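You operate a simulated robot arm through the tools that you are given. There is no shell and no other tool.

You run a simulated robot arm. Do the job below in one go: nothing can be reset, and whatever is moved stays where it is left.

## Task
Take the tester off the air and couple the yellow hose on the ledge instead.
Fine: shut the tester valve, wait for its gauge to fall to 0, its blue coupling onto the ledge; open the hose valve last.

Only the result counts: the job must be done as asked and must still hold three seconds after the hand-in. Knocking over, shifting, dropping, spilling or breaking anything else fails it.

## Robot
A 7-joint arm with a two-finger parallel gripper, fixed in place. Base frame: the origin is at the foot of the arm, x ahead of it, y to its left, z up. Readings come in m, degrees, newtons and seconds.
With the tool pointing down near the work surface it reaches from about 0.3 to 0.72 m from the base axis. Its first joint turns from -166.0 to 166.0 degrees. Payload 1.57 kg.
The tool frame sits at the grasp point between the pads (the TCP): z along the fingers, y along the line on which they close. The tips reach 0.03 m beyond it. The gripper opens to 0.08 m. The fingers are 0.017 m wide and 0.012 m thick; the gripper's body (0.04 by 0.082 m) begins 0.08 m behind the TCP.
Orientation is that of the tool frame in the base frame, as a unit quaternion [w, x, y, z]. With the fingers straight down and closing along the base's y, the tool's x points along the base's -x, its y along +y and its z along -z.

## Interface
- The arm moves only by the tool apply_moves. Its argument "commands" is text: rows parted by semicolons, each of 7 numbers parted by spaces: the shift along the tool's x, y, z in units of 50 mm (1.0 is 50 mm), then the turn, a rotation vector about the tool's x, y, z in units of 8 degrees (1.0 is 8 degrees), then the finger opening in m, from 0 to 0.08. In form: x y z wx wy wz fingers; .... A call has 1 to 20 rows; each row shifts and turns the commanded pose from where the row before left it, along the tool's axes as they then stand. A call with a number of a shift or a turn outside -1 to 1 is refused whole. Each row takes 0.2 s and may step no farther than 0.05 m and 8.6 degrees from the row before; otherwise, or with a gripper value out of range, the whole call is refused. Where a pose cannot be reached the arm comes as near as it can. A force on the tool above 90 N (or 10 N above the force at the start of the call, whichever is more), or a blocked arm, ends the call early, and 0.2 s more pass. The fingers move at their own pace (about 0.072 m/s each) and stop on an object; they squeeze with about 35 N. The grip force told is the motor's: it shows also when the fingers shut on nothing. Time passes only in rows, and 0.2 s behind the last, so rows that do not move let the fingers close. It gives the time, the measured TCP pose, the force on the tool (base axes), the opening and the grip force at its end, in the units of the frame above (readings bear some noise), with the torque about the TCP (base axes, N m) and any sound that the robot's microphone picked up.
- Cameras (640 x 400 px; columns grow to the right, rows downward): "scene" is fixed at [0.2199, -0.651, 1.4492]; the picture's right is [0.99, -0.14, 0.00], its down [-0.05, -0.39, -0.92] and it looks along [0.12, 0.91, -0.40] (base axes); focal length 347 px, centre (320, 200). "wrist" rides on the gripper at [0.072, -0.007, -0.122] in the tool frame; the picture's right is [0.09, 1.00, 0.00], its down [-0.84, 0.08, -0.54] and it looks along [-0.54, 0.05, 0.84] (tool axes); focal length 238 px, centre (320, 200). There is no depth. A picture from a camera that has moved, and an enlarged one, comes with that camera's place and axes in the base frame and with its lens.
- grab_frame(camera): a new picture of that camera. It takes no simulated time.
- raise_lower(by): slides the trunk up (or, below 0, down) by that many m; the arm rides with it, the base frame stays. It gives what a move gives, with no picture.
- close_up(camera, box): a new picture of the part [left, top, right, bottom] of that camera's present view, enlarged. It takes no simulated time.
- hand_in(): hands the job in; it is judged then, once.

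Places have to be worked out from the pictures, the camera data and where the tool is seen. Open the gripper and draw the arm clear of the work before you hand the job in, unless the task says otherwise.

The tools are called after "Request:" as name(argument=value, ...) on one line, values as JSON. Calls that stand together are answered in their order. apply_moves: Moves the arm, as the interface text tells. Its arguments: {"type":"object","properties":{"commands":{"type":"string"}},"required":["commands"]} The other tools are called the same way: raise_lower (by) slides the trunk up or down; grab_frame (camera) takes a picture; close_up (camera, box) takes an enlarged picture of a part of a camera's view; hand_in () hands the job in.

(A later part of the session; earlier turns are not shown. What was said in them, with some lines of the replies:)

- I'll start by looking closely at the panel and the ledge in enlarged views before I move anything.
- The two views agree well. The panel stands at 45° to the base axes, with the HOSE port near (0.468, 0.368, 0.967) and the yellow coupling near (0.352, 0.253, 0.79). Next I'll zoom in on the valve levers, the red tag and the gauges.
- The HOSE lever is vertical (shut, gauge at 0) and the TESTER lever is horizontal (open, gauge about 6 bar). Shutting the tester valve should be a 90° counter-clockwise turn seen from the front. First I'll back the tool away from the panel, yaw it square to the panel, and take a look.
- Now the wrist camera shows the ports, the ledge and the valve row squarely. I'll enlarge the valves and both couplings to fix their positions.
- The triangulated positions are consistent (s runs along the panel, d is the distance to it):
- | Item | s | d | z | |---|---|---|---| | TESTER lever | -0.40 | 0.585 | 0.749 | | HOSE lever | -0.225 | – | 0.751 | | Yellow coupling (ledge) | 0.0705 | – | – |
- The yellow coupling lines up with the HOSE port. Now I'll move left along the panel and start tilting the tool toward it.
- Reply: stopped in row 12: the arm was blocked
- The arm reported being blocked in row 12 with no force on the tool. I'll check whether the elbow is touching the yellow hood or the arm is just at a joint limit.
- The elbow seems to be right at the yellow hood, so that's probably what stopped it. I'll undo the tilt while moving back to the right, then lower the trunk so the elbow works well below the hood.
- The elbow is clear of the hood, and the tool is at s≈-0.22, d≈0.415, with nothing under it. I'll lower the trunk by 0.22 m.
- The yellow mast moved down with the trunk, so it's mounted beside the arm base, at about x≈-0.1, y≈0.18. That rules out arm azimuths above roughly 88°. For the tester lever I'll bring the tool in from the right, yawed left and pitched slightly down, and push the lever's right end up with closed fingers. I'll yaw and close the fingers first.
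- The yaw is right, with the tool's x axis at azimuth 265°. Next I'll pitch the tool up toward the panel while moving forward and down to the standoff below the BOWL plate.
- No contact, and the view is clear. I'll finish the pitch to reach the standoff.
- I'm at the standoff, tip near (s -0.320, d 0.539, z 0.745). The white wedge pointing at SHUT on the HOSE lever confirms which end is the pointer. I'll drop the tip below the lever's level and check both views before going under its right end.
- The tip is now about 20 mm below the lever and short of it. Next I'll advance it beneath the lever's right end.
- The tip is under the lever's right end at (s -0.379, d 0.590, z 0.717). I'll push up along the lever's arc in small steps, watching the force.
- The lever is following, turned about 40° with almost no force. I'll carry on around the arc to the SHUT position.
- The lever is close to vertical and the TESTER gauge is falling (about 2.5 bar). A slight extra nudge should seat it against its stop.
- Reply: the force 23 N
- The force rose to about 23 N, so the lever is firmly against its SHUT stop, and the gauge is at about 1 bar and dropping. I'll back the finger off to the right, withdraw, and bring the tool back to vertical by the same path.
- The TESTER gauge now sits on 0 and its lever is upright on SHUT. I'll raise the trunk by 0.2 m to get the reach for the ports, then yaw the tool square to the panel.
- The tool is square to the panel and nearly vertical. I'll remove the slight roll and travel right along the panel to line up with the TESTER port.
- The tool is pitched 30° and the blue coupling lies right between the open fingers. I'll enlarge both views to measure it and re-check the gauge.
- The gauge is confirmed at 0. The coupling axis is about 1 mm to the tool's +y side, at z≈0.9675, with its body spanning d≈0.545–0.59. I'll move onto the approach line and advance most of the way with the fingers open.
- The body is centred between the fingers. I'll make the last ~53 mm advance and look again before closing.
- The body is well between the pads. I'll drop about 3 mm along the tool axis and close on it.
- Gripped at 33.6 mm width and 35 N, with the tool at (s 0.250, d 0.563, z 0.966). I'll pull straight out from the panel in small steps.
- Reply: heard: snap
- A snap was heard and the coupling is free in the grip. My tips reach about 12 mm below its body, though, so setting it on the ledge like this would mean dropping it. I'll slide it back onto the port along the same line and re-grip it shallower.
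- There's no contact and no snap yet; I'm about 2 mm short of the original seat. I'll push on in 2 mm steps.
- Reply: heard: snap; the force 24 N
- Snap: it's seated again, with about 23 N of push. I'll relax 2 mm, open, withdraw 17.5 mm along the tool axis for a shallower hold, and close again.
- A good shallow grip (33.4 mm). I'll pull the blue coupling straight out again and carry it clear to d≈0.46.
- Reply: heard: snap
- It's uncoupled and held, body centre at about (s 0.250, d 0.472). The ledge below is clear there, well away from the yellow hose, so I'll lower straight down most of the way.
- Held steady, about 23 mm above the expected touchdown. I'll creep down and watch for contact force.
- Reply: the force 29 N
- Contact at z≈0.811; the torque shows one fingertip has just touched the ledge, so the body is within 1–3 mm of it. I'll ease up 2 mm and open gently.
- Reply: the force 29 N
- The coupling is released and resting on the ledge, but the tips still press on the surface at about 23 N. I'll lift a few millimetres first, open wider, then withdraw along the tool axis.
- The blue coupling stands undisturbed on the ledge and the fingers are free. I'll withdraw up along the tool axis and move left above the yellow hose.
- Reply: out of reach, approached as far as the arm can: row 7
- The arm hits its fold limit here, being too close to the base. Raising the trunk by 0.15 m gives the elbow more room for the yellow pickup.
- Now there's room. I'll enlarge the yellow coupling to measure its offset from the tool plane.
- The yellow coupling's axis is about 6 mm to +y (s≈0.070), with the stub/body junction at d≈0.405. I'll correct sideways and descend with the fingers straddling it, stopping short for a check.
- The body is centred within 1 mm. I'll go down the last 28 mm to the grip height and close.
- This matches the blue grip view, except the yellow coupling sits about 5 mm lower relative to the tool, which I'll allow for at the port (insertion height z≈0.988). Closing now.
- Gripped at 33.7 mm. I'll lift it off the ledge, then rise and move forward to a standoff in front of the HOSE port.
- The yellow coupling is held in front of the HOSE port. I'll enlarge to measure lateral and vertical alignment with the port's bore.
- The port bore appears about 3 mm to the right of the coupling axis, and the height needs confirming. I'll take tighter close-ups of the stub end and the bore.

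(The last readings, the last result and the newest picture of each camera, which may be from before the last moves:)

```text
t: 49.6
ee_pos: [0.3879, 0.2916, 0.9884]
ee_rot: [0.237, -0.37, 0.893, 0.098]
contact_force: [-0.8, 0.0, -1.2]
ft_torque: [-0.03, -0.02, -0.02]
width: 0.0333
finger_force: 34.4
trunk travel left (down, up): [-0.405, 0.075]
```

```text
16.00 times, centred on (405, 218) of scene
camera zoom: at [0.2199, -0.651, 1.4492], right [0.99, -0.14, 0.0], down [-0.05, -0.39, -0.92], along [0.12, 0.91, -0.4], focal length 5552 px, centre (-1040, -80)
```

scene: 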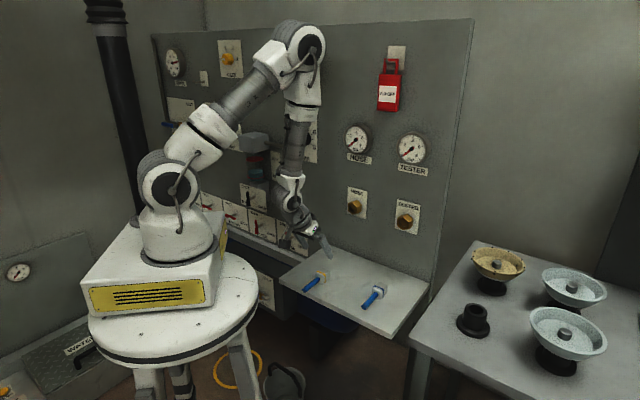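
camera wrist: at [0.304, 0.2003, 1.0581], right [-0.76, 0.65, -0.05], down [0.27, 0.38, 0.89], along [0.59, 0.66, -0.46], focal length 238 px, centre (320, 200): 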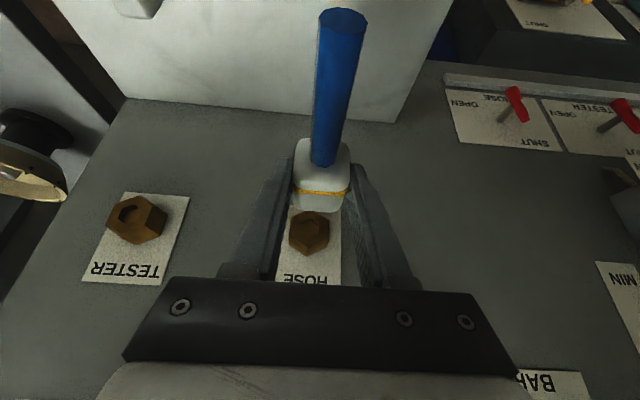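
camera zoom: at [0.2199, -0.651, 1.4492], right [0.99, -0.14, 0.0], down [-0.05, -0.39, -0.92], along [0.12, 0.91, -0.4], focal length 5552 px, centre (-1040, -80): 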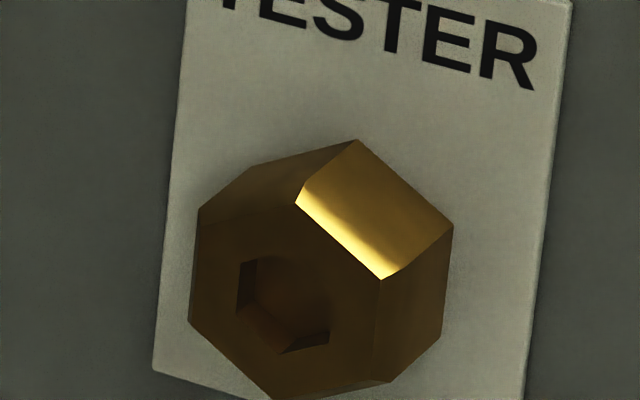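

Triangulating from both cameras, the coupling axis is about 1.6 mm high and roughly 2 mm left of the HOSE bore. I'll correct both and advance to about 25 mm before seating for another check.

Request:
apply_moves(commands="0.016 -0.04 0.0277 0 0 0 0;-0.2925 0 0.1668 0 0 0 0;-0.2925 0 0.1668 0 0 0 0;-0.2925 0 0.1668 0 0 0 0;0 0 0 0 0 0 0")

Request:
close_up(camera="scene", box=[320, 190, 380, 230])

Request:
close_up(camera="wrist", box=[260, 130, 380, 290])

Request:
close_up(camera="wrist", box=[290, 0, 390, 60])

```text
t: 50.9
ee_pos: [0.4241, 0.3244, 0.9863]
ee_rot: [0.238, -0.37, 0.893, 0.097]
contact_force: [-1.1, 0.8, -1.8]
ft_torque: [0.03, 0.02, 0.0]
width: 0.0336
finger_force: 34.3
trunk travel left (down, up): [-0.405, 0.075]
```

```text
10.00 times, centred on (350, 210) of scene
camera zoom: at [0.2199, -0.651, 1.4492], right [0.99, -0.14, 0.0], down [-0.05, -0.39, -0.92], along [0.12, 0.91, -0.4], focal length 3470 px, centre (20, 100)
```

zoom: 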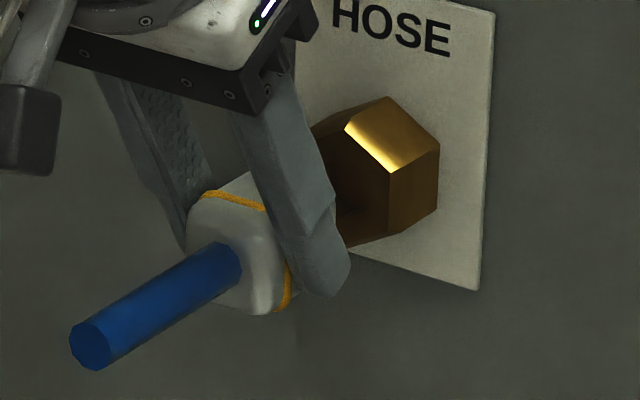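

```text
2.50 times, centred on (320, 210) of wrist
camera zoom: at [0.3418, 0.2327, 1.0561], right [-0.76, 0.65, -0.05], down [0.27, 0.38, 0.89], along [0.59, 0.66, -0.46], focal length 596 px, centre (320, 175)
```

zoom: 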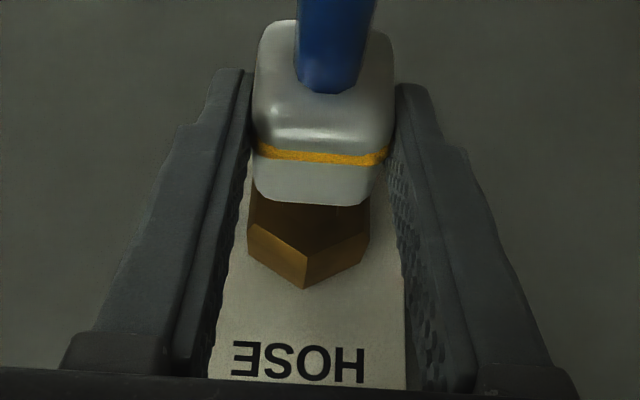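

```text
6.40 times, centred on (340, 30) of wrist
camera zoom: at [0.3418, 0.2327, 1.0561], right [-0.76, 0.65, -0.05], down [0.27, 0.38, 0.89], along [0.59, 0.66, -0.46], focal length 1525 px, centre (192, 1288)
```

zoom: 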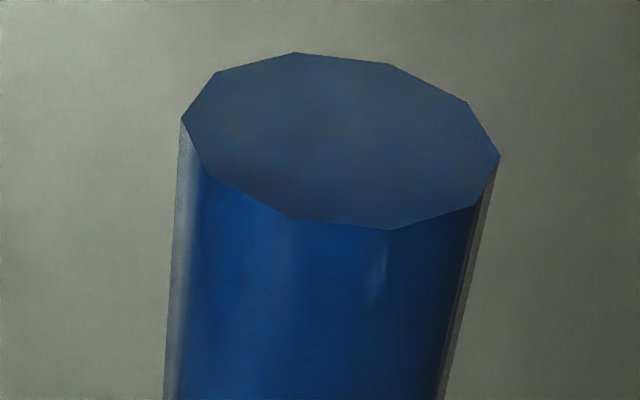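

The axis now matches the bore to about 1 mm in both directions. I'll trim 0.8 mm back to the left and advance 20 mm, watching the force.

Request:
apply_moves(commands="0 0.016 0 0 0 0 0;-0.0869 0 0.0496 0 0 0 0;-0.0869 0 0.0496 0 0 0 0;-0.0869 0 0.0496 0 0 0 0;-0.0869 0 0.0496 0 0 0 0;0 0 0 0 0 0 0")

Request:
close_up(camera="scene", box=[320, 190, 380, 230])

Request:
close_up(camera="wrist", box=[260, 130, 380, 290])

```text
t: 52.2
ee_pos: [0.4377, 0.339, 0.9858]
ee_rot: [0.237, -0.371, 0.893, 0.098]
contact_force: [0.2, 1.3, -1.2]
ft_torque: [0.0, -0.03, 0.01]
width: 0.0337
finger_force: 35.5
trunk travel left (down, up): [-0.405, 0.075]
```

```text
10.00 times, centred on (350, 210) of scene
camera zoom: at [0.2199, -0.651, 1.4492], right [0.99, -0.14, 0.0], down [-0.05, -0.39, -0.92], along [0.12, 0.91, -0.4], focal length 3470 px, centre (20, 100)
```

zoom: 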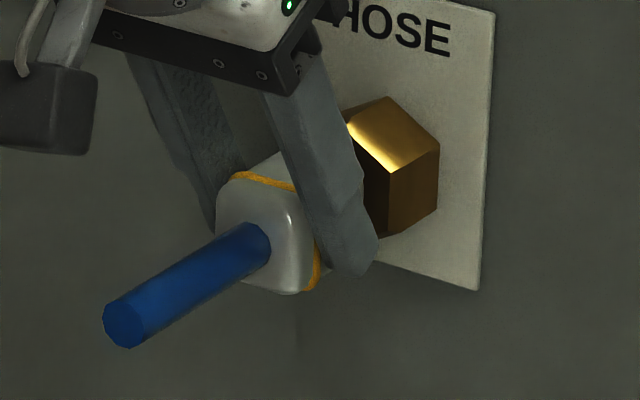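

```text
2.50 times, centred on (320, 210) of wrist
camera zoom: at [0.3541, 0.2466, 1.0556], right [-0.76, 0.65, -0.05], down [0.27, 0.38, 0.89], along [0.59, 0.66, -0.46], focal length 596 px, centre (320, 175)
```

zoom: 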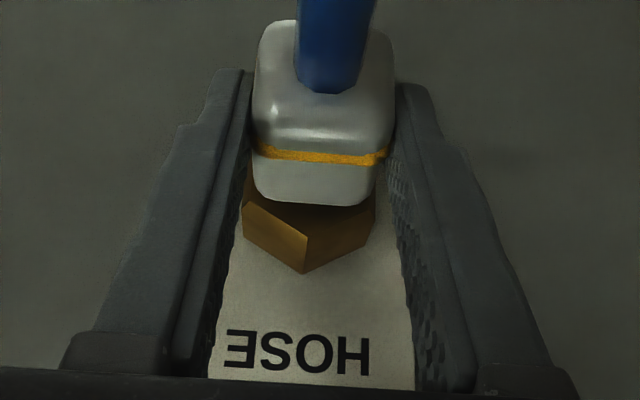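

Still free of contact with about 9 mm to go, and it looks concentric. I'll keep pushing straight in with small steps until it snaps.

Request:
apply_moves(commands="-0.0869 0 0.0496 0 0 0 0;-0.0348 0 0.0198 0 0 0 0;-0.0348 0 0.0198 0 0 0 0;-0.0348 0 0.0198 0 0 0 0;0 0 0 0 0 0 0")

Request:
close_up(camera="wrist", box=[260, 130, 380, 290])

```text
t: 53.5
ee_pos: [0.4433, 0.3433, 0.9852]
ee_rot: [0.236, -0.371, 0.893, 0.098]
contact_force: [-12.6, -9.6, -1.0]
ft_torque: [0.33, -0.23, -0.11]
width: 0.0337
finger_force: 35.0
trunk travel left (down, up): [-0.405, 0.075]
heard: snap
```

```text
2.50 times, centred on (320, 210) of wrist
camera zoom: at [0.3608, 0.2531, 1.0562], right [-0.76, 0.65, -0.05], down [0.27, 0.38, 0.88], along [0.59, 0.66, -0.46], focal length 596 px, centre (320, 175)
```

zoom: 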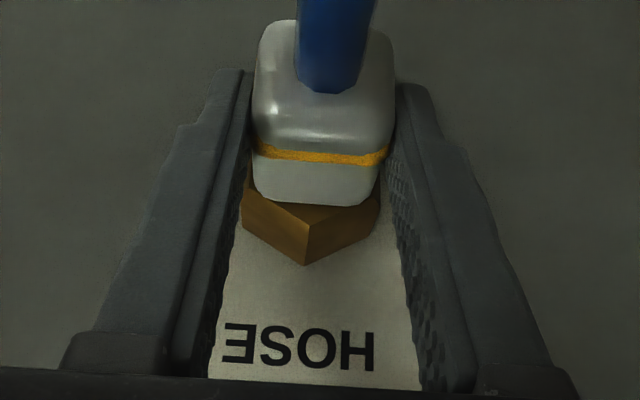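

Snap: the yellow hose is seated at d≈0.556, same as the blue one was. I'll ease off the push by 1 mm, open gently, and check it stays put.

Request:
apply_moves(commands="0.0174 0 -0.0099 0 0 0 0;0 0 0 0 0 0 0.04;0 0 0 0 0 0 0.06;0 0 0 0 0 0 0.07;0 0 0 0 0 0 0.08")

Request:
grab_frame(camera="wrist")

Request:
close_up(camera="scene", box=[310, 170, 430, 250])

```text
t: 54.6
ee_pos: [0.4443, 0.3445, 0.9868]
ee_rot: [0.238, -0.371, 0.893, 0.097]
contact_force: [0.0, 0.3, 0.7]
ft_torque: [0.0, 0.01, -0.01]
width: 0.0801
finger_force: 0.0
trunk travel left (down, up): [-0.405, 0.075]
```

```text
taken
camera wrist: at [0.362, 0.2534, 1.0561], right [-0.76, 0.65, -0.05], down [0.27, 0.38, 0.89], along [0.59, 0.66, -0.46], focal length 238 px, centre (320, 200)
```

wrist: 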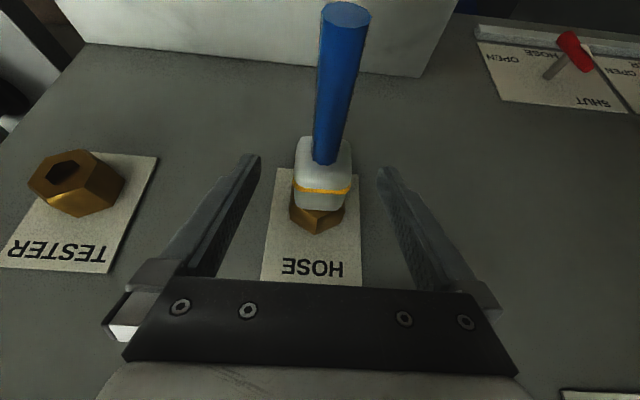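

```text
5.00 times, centred on (370, 210) of scene
camera zoom: at [0.2199, -0.651, 1.4492], right [0.99, -0.14, 0.0], down [-0.05, -0.39, -0.92], along [0.12, 0.91, -0.4], focal length 1735 px, centre (70, 150)
```

zoom: 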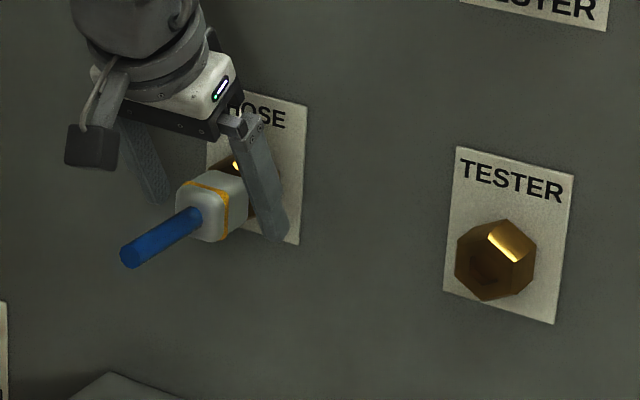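

The yellow hose stays coupled on its own. I'll withdraw along the tool axis and move left to a clear spot ahead of the valve row.

Request:
apply_moves(commands="0 0 -0.5 0 0 0 0.08;0 0 -0.95 0 0 0 0.08;0 0 -0.95 0 0 0 0.08;0.225 0.9 -0.128 0 0 0 0.04;0.225 0.9 -0.128 0 0 0 0;0.225 0.9 -0.128 0 0 0 0;0.225 0.9 -0.128 0 0 0 0;0.225 0.9 -0.128 0 0 0 0;0.225 0.9 -0.128 0 0 0 0")

Request:
grab_frame(camera="scene")

Request:
close_up(camera="scene", box=[320, 180, 420, 250])

Request:
close_up(camera="scene", box=[270, 220, 320, 258])

```text
t: 56.5
ee_pos: [0.2737, 0.3707, 1.0824]
ee_rot: [0.244, -0.281, 0.926, 0.067]
contact_force: [0.3, -0.5, 0.1]
ft_torque: [0.02, -0.02, 0.04]
width: 0.0
finger_force: 21.3
trunk travel left (down, up): [-0.405, 0.075]
stopped in row 9: the arm was blocked; the commanded pose is now the measured one
```

```text
taken
```

scene: 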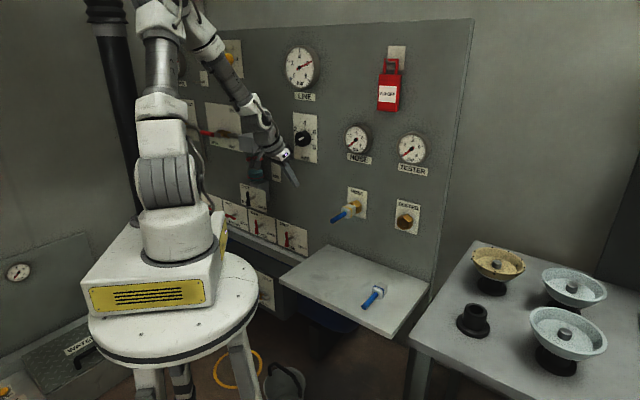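

```text
5.71 times, centred on (370, 215) of scene
camera zoom: at [0.2199, -0.651, 1.4492], right [0.99, -0.14, 0.0], down [-0.05, -0.39, -0.92], along [0.12, 0.91, -0.4], focal length 1983 px, centre (34, 114)
```

zoom: 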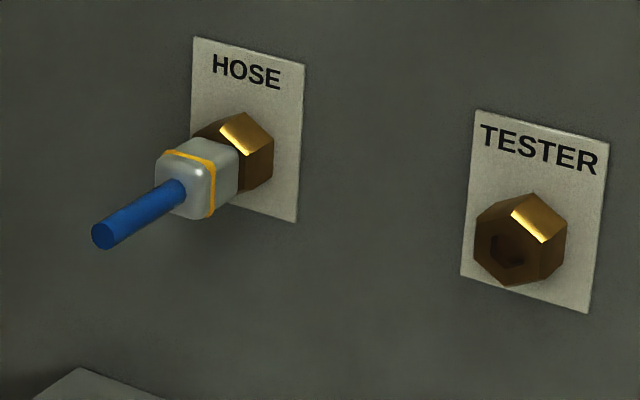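

```text
10.53 times, centred on (295, 239) of scene
camera zoom: at [0.2199, -0.651, 1.4492], right [0.99, -0.14, 0.0], down [-0.05, -0.39, -0.92], along [0.12, 0.91, -0.4], focal length 3653 px, centre (583, -210)
```

zoom: 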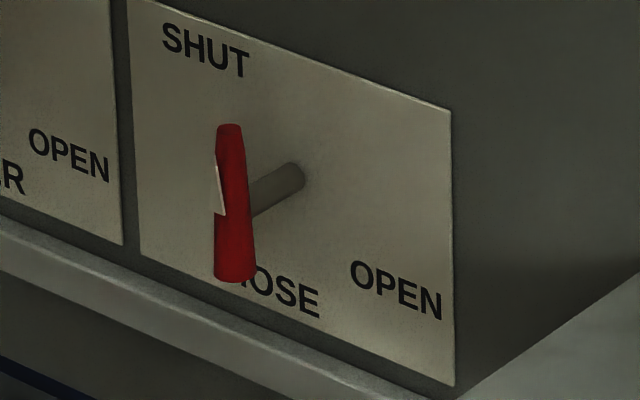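

The yellow coupling is seated squarely on the HOSE port. The arm folded its elbow back onto the mast again, so I'll descend from here, which brings the elbow forward and low.

Request:
apply_moves(commands="0.1 0.05 0.6 0 0 0 0;0.293 0 0.524 0 0 0 0;0.293 0 0.524 0 0 0 0;0.293 0 0.524 0 0 0 0")

Request:
grab_frame(camera="scene")

Request:
grab_frame(camera="wrist")

```text
t: 57.5
ee_pos: [0.2815, 0.3793, 0.9623]
ee_rot: [0.244, -0.28, 0.926, 0.069]
contact_force: [-1.1, 0.2, 0.2]
ft_torque: [0.01, 0.0, 0.0]
width: 0.0001
finger_force: 21.3
trunk travel left (down, up): [-0.405, 0.075]
```

```text
taken
```

scene: 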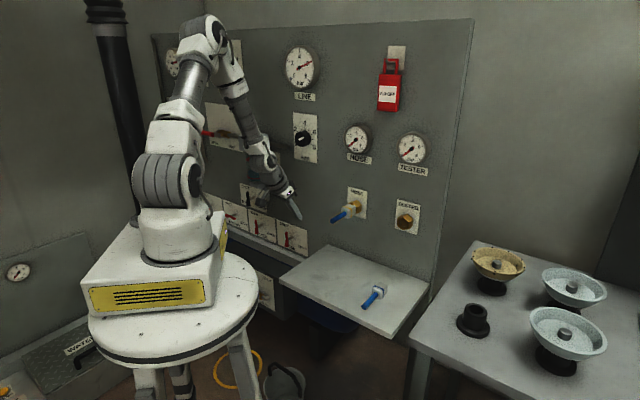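

```text
taken
camera wrist: at [0.1823, 0.3071, 1.0331], right [-0.62, 0.78, -0.05], down [0.34, 0.33, 0.88], along [0.71, 0.53, -0.47], focal length 238 px, centre (320, 200)
```

wrist: 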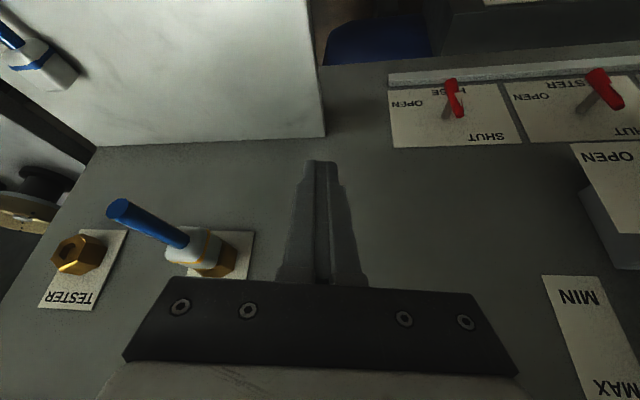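

The elbow is clear now. I'll yaw the tool about 10° left of the panel normal and shift left toward the HOSE valve, staying high.

Request:
apply_moves(commands="0 0 0 -0.427 0 -0.763 0;0 0 0 -0.427 0 -0.763 0;0 0 0 -0.427 0 -0.763 0;0.141 0.568 0.278 0 0 0 0;0.141 0.568 0.278 0 0 0 0;0.141 0.568 0.278 0 0 0 0;0.141 0.568 0.278 0 0 0 0")

Request:
grab_frame(camera="scene")

Request:
grab_frame(camera="wrist")

```text
t: 59.1
ee_pos: [0.1892, 0.4462, 0.8984]
ee_rot: [0.227, -0.444, 0.86, 0.111]
contact_force: [0.6, -0.2, 0.1]
ft_torque: [-0.02, 0.02, 0.03]
width: 0.0
finger_force: 21.4
trunk travel left (down, up): [-0.405, 0.075]
```

```text
taken
```

scene: 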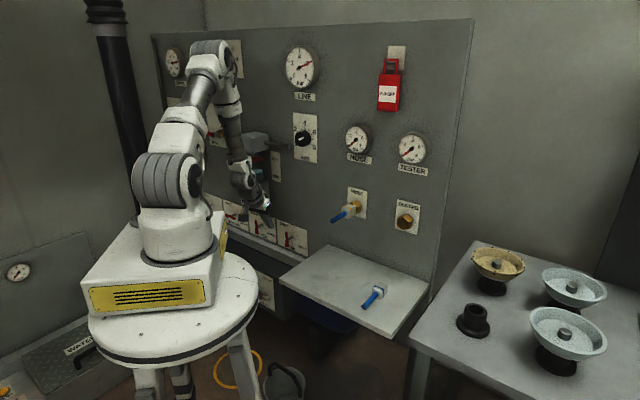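

```text
taken
camera wrist: at [0.1217, 0.3438, 0.9703], right [-0.86, 0.51, -0.06], down [0.2, 0.43, 0.88], along [0.47, 0.74, -0.47], focal length 238 px, centre (320, 200)
```

wrist: 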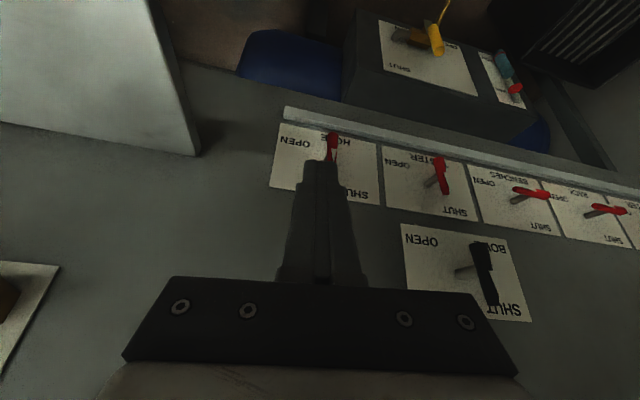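

Heading 54.8°, tool at (s -0.182, d 0.449, z 0.898), elbow well away from the mast. I'll pitch up to about 20° below horizontal while descending to the standoff right of the HOSE lever.

Request:
apply_moves(commands="0.103 -0.023 0.457 0 -0.854 0 0;0.157 -0.023 0.442 0 -0.854 0 0;0.209 -0.023 0.420 0 -0.854 0 0;0.257 -0.023 0.392 0 -0.854 0 0;0.3015 -0.023 0.359 0 -0.854 0 0;0.3425 -0.023 0.320 0 -0.854 0 0")

Request:
grab_frame(camera="wrist")

Request:
grab_frame(camera="scene")

```text
t: 60.5
ee_pos: [0.222, 0.4735, 0.7664]
ee_rot: [0.513, -0.378, 0.725, 0.26]
contact_force: [-1.2, -0.2, 0.3]
ft_torque: [-0.02, 0.01, -0.02]
width: 0.0002
finger_force: 20.8
trunk travel left (down, up): [-0.405, 0.075]
```

```text
taken
camera wrist: at [0.1456, 0.3563, 0.7387], right [-0.83, 0.55, -0.1], down [-0.2, -0.14, 0.97], along [0.52, 0.82, 0.22], focal length 238 px, centre (320, 200)
```

wrist: 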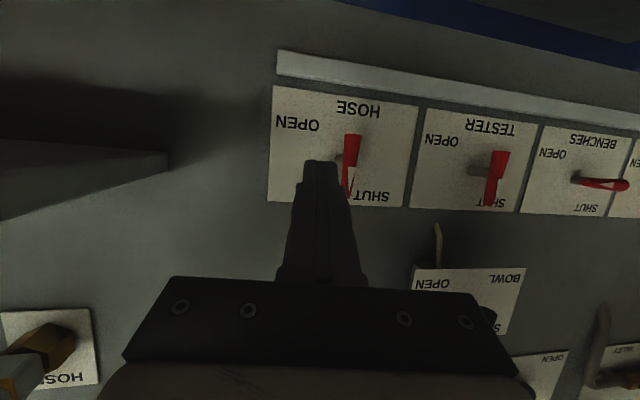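

```text
taken
```

scene: 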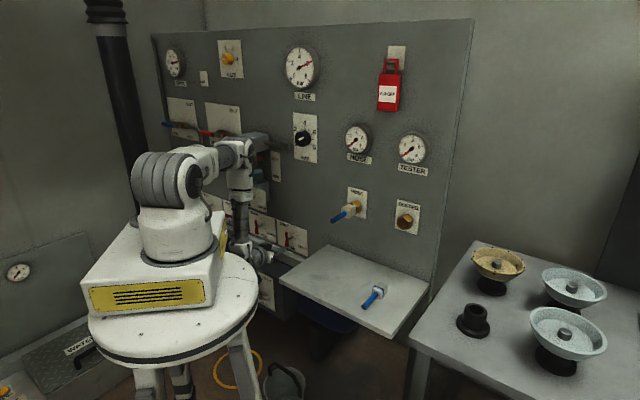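

The HOSE lever is just left of the fingertip line (image right is panel left). I'll enlarge the view to measure it against the finger before moving in.

Request:
close_up(camera="wrist", box=[260, 70, 420, 220])

Request:
close_up(camera="scene", box=[225, 190, 325, 270])

```text
2.67 times, centred on (340, 145) of wrist
camera zoom: at [0.1456, 0.3563, 0.7387], right [-0.83, 0.55, -0.1], down [-0.2, -0.14, 0.97], along [0.52, 0.82, 0.22], focal length 636 px, centre (267, 347)
```

zoom: 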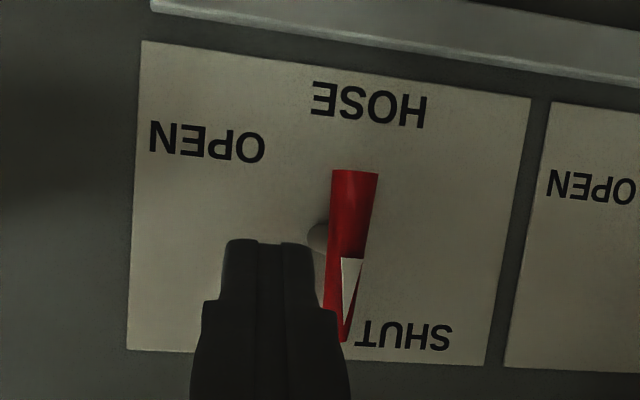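

```text
5.00 times, centred on (275, 230) of scene
camera zoom: at [0.2199, -0.651, 1.4492], right [0.99, -0.14, 0.0], down [-0.05, -0.39, -0.92], along [0.12, 0.91, -0.4], focal length 1735 px, centre (545, 50)
```

zoom: 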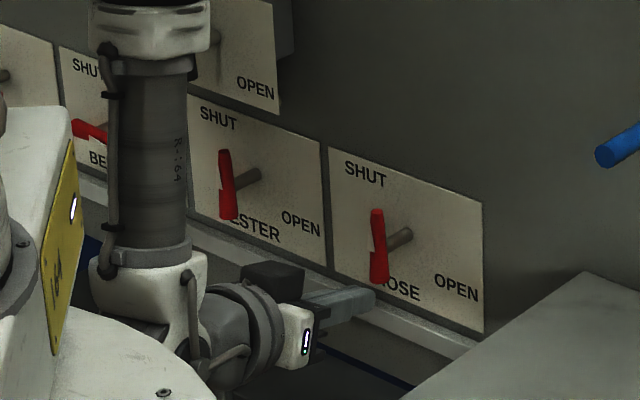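

The lever's shaft is at about (s -0.2265, z 0.755), with its handle end hanging down to z≈0.725. I'll bring the tip in to the right of the handle end.

Request:
apply_moves(commands="0.401 0.251 0.188 0 0 0 0;-0.1215 -0.0613 0.341 0 0 0 0;-0.1215 -0.0613 0.341 0 0 0 0;-0.1215 -0.0613 0.341 0 0 0 0;-0.1215 -0.0613 0.341 0 0 0 0")

Request:
close_up(camera="wrist", box=[260, 70, 420, 220])

Request:
close_up(camera="scene", box=[265, 215, 325, 260])

```text
t: 61.7
ee_pos: [0.2639, 0.5355, 0.7415]
ee_rot: [0.513, -0.377, 0.726, 0.259]
contact_force: [-1.1, -0.5, 0.0]
ft_torque: [0.03, 0.01, 0.02]
width: 0.0
finger_force: 21.6
trunk travel left (down, up): [-0.405, 0.075]
```

```text
2.67 times, centred on (340, 145) of wrist
camera zoom: at [0.1884, 0.4173, 0.7161], right [-0.83, 0.55, -0.1], down [-0.2, -0.13, 0.97], along [0.52, 0.82, 0.22], focal length 636 px, centre (267, 347)
```

zoom: 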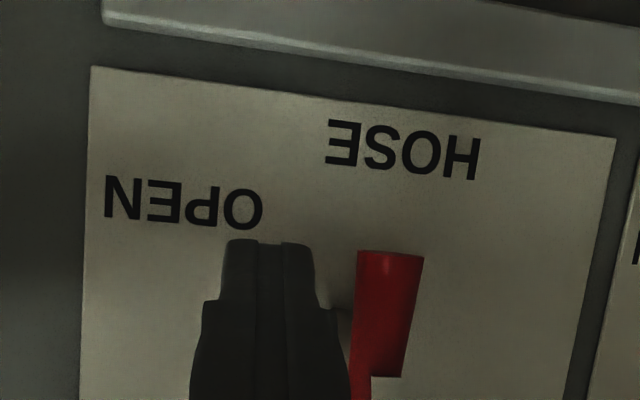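

```text
8.89 times, centred on (295, 238) of scene
camera zoom: at [0.2199, -0.651, 1.4492], right [0.99, -0.14, 0.0], down [-0.05, -0.39, -0.92], along [0.12, 0.91, -0.4], focal length 3084 px, centre (542, -133)
```

zoom: 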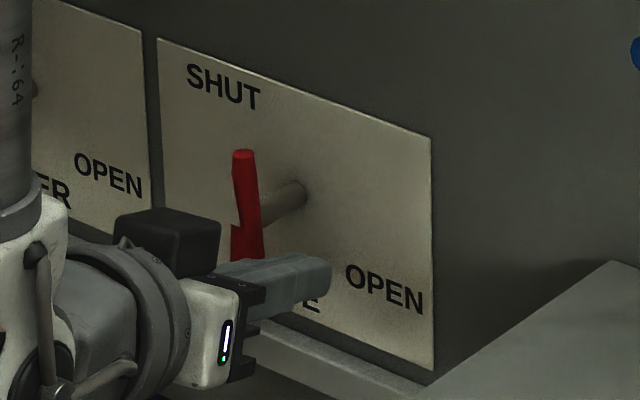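

The tip is just right of the handle end (handle edge at s≈-0.216, finger edge at -0.209). I'll push left along the arc: contact first, then the first third.

Request:
apply_moves(commands="-0.0114 0.1676 0.0262 0 0 0 0;0.045 0.1535 0.0437 0 0 0 0;0.045 0.1535 0.0437 0 0 0 0")

Request:
close_up(camera="wrist", box=[260, 70, 420, 220])

Request:
close_up(camera="scene", box=[265, 215, 325, 260])

```text
t: 62.5
ee_pos: [0.2475, 0.5536, 0.7372]
ee_rot: [0.513, -0.377, 0.726, 0.26]
contact_force: [0.3, -0.3, -0.5]
ft_torque: [-0.01, 0.01, -0.01]
width: 0.0
finger_force: 21.3
trunk travel left (down, up): [-0.405, 0.075]
```

```text
2.67 times, centred on (340, 145) of wrist
camera zoom: at [0.1711, 0.4364, 0.7112], right [-0.83, 0.55, -0.1], down [-0.2, -0.13, 0.97], along [0.52, 0.82, 0.22], focal length 636 px, centre (267, 347)
```

zoom: 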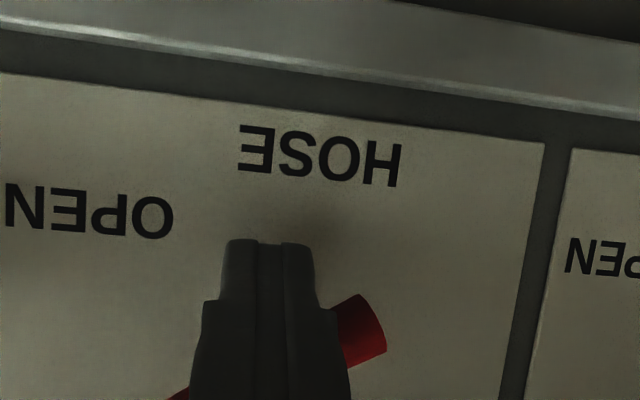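

```text
8.89 times, centred on (295, 238) of scene
camera zoom: at [0.2199, -0.651, 1.4492], right [0.99, -0.14, 0.0], down [-0.05, -0.39, -0.92], along [0.12, 0.91, -0.4], focal length 3084 px, centre (542, -133)
```

zoom: 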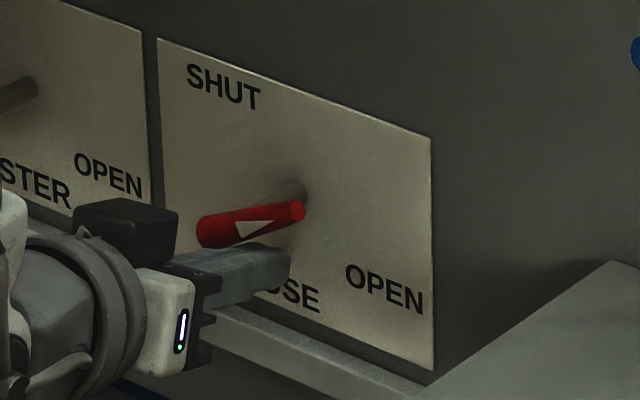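

The lever has already swung about 65° toward OPEN. I'll slide further left beneath its handle and keep lifting.

Request:
apply_moves(commands="-0.0363 0.16 0.016 0 0 0 0;-0.0363 0.16 0.016 0 0 0 0")

Request:
close_up(camera="wrist", box=[260, 70, 420, 220])

Request:
close_up(camera="scene", box=[265, 215, 325, 260])

```text
t: 63.1
ee_pos: [0.2356, 0.5626, 0.7394]
ee_rot: [0.513, -0.377, 0.726, 0.259]
contact_force: [0.2, -1.7, -3.0]
ft_torque: [-0.03, 0.05, -0.01]
width: 0.0002
finger_force: 21.6
trunk travel left (down, up): [-0.405, 0.075]
```

```text
2.67 times, centred on (340, 145) of wrist
camera zoom: at [0.1602, 0.4464, 0.7136], right [-0.83, 0.55, -0.1], down [-0.2, -0.13, 0.97], along [0.52, 0.82, 0.22], focal length 636 px, centre (267, 347)
```

zoom: 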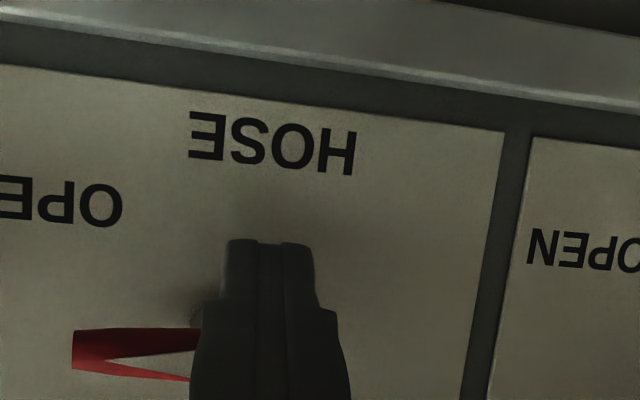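

```text
8.89 times, centred on (295, 238) of scene
camera zoom: at [0.2199, -0.651, 1.4492], right [0.99, -0.14, 0.0], down [-0.05, -0.39, -0.92], along [0.12, 0.91, -0.4], focal length 3084 px, centre (542, -133)
```

zoom: 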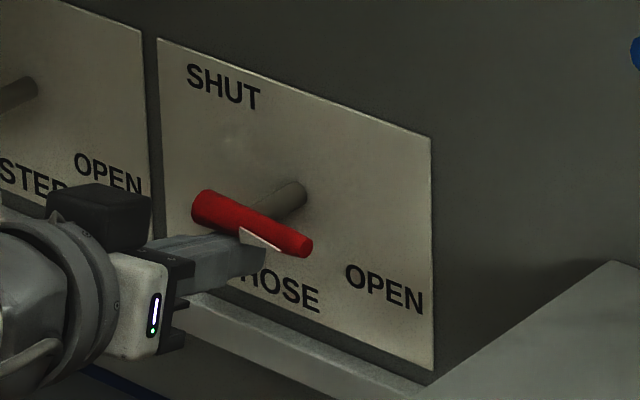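

The lever looks horizontal with its pointer at OPEN. I'll check the gauges and nudge slightly to confirm it's at its stop.

Request:
apply_moves(commands="-0.05 0.03 -0.012 0 0 0 0;0 0 0 0 0 0 0")

Request:
close_up(camera="scene", box=[335, 110, 435, 180])

Request:
close_up(camera="scene", box=[265, 215, 325, 260])

```text
t: 63.7
ee_pos: [0.2349, 0.563, 0.7392]
ee_rot: [0.51, -0.378, 0.728, 0.257]
contact_force: [1.4, -5.6, -14.9]
ft_torque: [-0.12, 0.16, 0.0]
width: 0.0001
finger_force: 21.5
trunk travel left (down, up): [-0.405, 0.075]
```

```text
5.71 times, centred on (385, 145) of scene
camera zoom: at [0.2199, -0.651, 1.4492], right [0.99, -0.14, 0.0], down [-0.05, -0.39, -0.92], along [0.12, 0.91, -0.4], focal length 1983 px, centre (-51, 514)
```

zoom: 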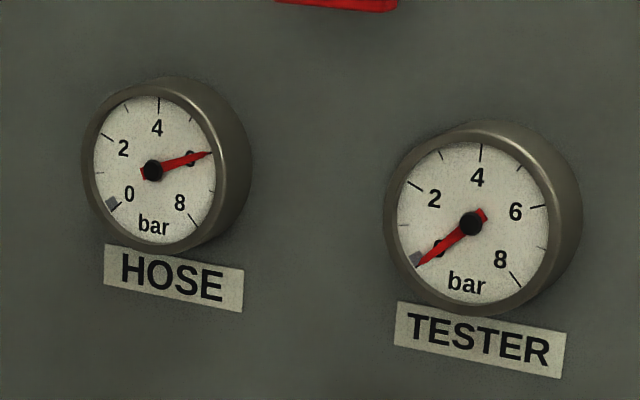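

```text
8.89 times, centred on (295, 238) of scene
camera zoom: at [0.2199, -0.651, 1.4492], right [0.99, -0.14, 0.0], down [-0.05, -0.39, -0.92], along [0.12, 0.91, -0.4], focal length 3084 px, centre (542, -133)
```

zoom: 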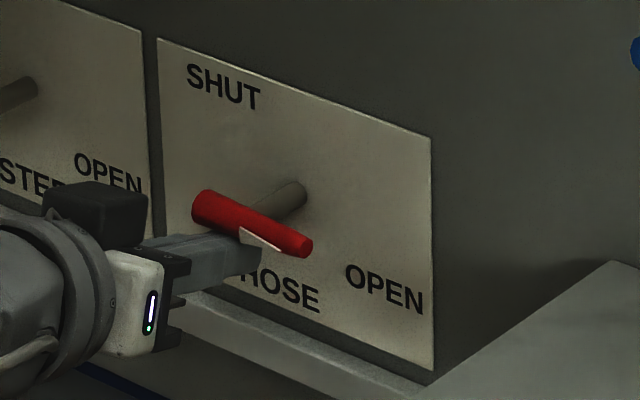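

HOSE reads about 6 bar, TESTER 0, and the lever is against its OPEN stop (15 N). I'll drop the finger off the lever, pull straight back, and retrace the approach to a clear pose.

Request:
apply_moves(commands="0.075 0 0.027 0 0 0 0;0.075 0 0.027 0 0 0 0;0.1985 0.1 -0.5565 0 0 0 0;0.1985 0.1 -0.5565 0 0 0 0;0.1 0.05 -0.3 0 0 0 0")

Request:
grab_frame(camera="wrist")

Request:
close_up(camera="scene", box=[225, 190, 325, 270])

```text
t: 64.9
ee_pos: [0.1808, 0.5117, 0.7351]
ee_rot: [0.513, -0.378, 0.725, 0.261]
contact_force: [-0.6, 0.3, 0.4]
ft_torque: [0.01, 0.0, 0.0]
width: 0.0
finger_force: 21.0
trunk travel left (down, up): [-0.405, 0.075]
```

```text
taken
camera wrist: at [0.1045, 0.3946, 0.7094], right [-0.83, 0.55, -0.1], down [-0.2, -0.13, 0.97], along [0.52, 0.82, 0.22], focal length 238 px, centre (320, 200)
```

wrist: 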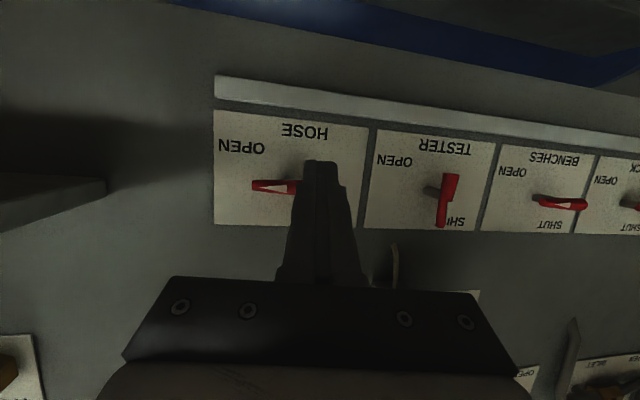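

```text
5.00 times, centred on (275, 230) of scene
camera zoom: at [0.2199, -0.651, 1.4492], right [0.99, -0.14, 0.0], down [-0.05, -0.39, -0.92], along [0.12, 0.91, -0.4], focal length 1735 px, centre (545, 50)
```

zoom: 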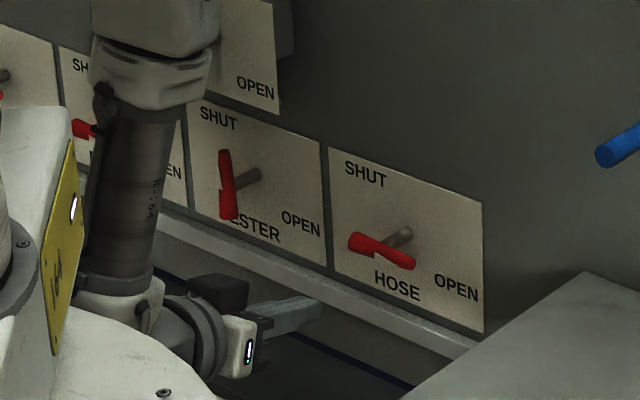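

HOSE is at OPEN, TESTER at SHUT, and the other levers are untouched. I'll rise and bring the tool back to a steep angle at a clear spot, opening the gripper there.

Request:
apply_moves(commands="-0.452 -0.115 -0.367 0 0.854 0 0;-0.405 -0.115 -0.418 0 0.854 0 0;-0.352 -0.115 -0.463 0 0.854 0 0;-0.295 -0.115 -0.501 0 0.854 0 0;-0.233 -0.115 -0.533 0 0.854 0 0;-0.168 -0.115 -0.557 0 0.854 0 0;0 0 0 0 0 0 0.04;0 0 0 0 0 0 0.08;0 0 0 0 0 0 0.08")

Request:
grab_frame(camera="scene")

Request:
close_up(camera="scene", box=[335, 110, 435, 180])

Request:
close_up(camera="scene", box=[280, 180, 440, 320])

Request:
grab_frame(camera="wrist")

```text
t: 66.9
ee_pos: [0.1747, 0.4468, 0.9011]
ee_rot: [0.226, -0.445, 0.859, 0.111]
contact_force: [0.0, -0.6, -0.8]
ft_torque: [0.0, 0.05, -0.01]
width: 0.0802
finger_force: 0.2
trunk travel left (down, up): [-0.405, 0.075]
```

```text
taken
```

scene: 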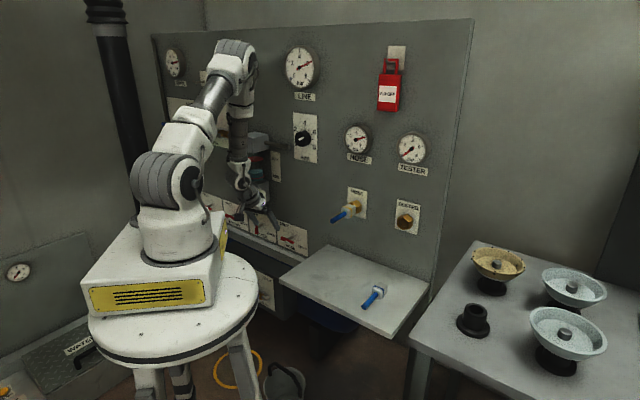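

```text
5.71 times, centred on (385, 145) of scene
camera zoom: at [0.2199, -0.651, 1.4492], right [0.99, -0.14, 0.0], down [-0.05, -0.39, -0.92], along [0.12, 0.91, -0.4], focal length 1983 px, centre (-51, 514)
```

zoom: 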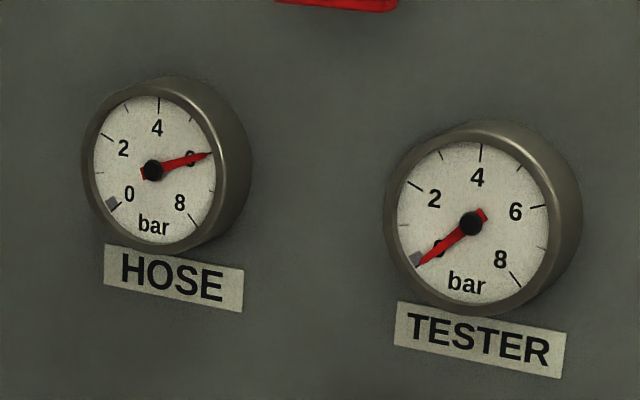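

```text
2.86 times, centred on (360, 250) of scene
camera zoom: at [0.2199, -0.651, 1.4492], right [0.99, -0.14, 0.0], down [-0.05, -0.39, -0.92], along [0.12, 0.91, -0.4], focal length 991 px, centre (206, 57)
```

zoom: 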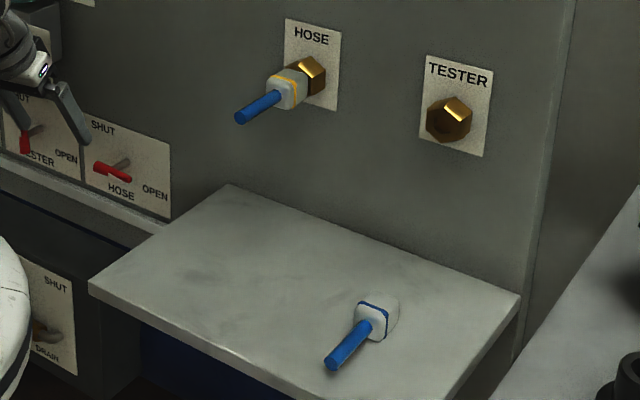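

```text
taken
camera wrist: at [0.1083, 0.3441, 0.9723], right [-0.86, 0.51, -0.06], down [0.2, 0.43, 0.88], along [0.47, 0.74, -0.47], focal length 238 px, centre (320, 200)
```

wrist: 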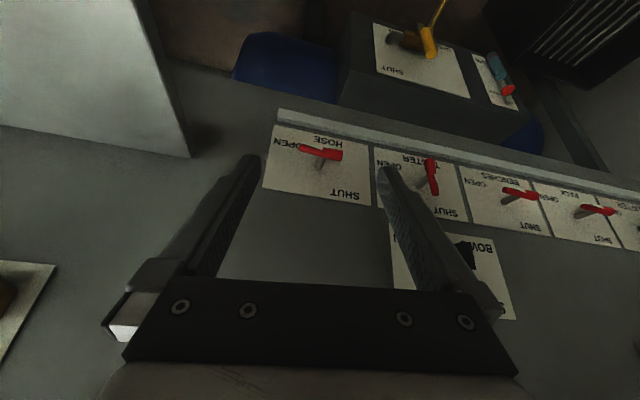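

Everything matches the request:
- **Tester:** valve SHUT, gauge at 0, blue coupling resting on the ledge.
- **Hose:** yellow hose on the HOSE port, valve OPEN, gauge at about 6 bar.
- **Arm:** gripper open, about 0.2 m from the nearest lever.

I'm handing in now.

Request:
hand_in()

```text
The job is handed in.
```

The tester is off the air and the yellow hose is coupled and under pressure. I handed the job in, but no verdict came back with it.

- **Tester:** I shut its valve and waited for the gauge to read 0. Only then did I pull the blue coupling, which now rests on the ledge, clear of its edges.
- **Yellow hose:** it snapped onto the HOSE port and stayed put once released. I opened its valve last, and the HOSE gauge reads about 6 bar.
- **Arm:** the gripper is open and about 0.2 m from the nearest lever.

- **Blue coupling went back on once:** my first grip was too deep to set it down without dropping it. I pushed it back onto the TESTER port, with the valve shut and the gauge at 0, gripped it again and removed it.
- **Arm touched its own mast:** the arm was stopped twice, most likely by its elbow meeting the yellow mast beside its base. I saw nothing moved or damaged on the panel.
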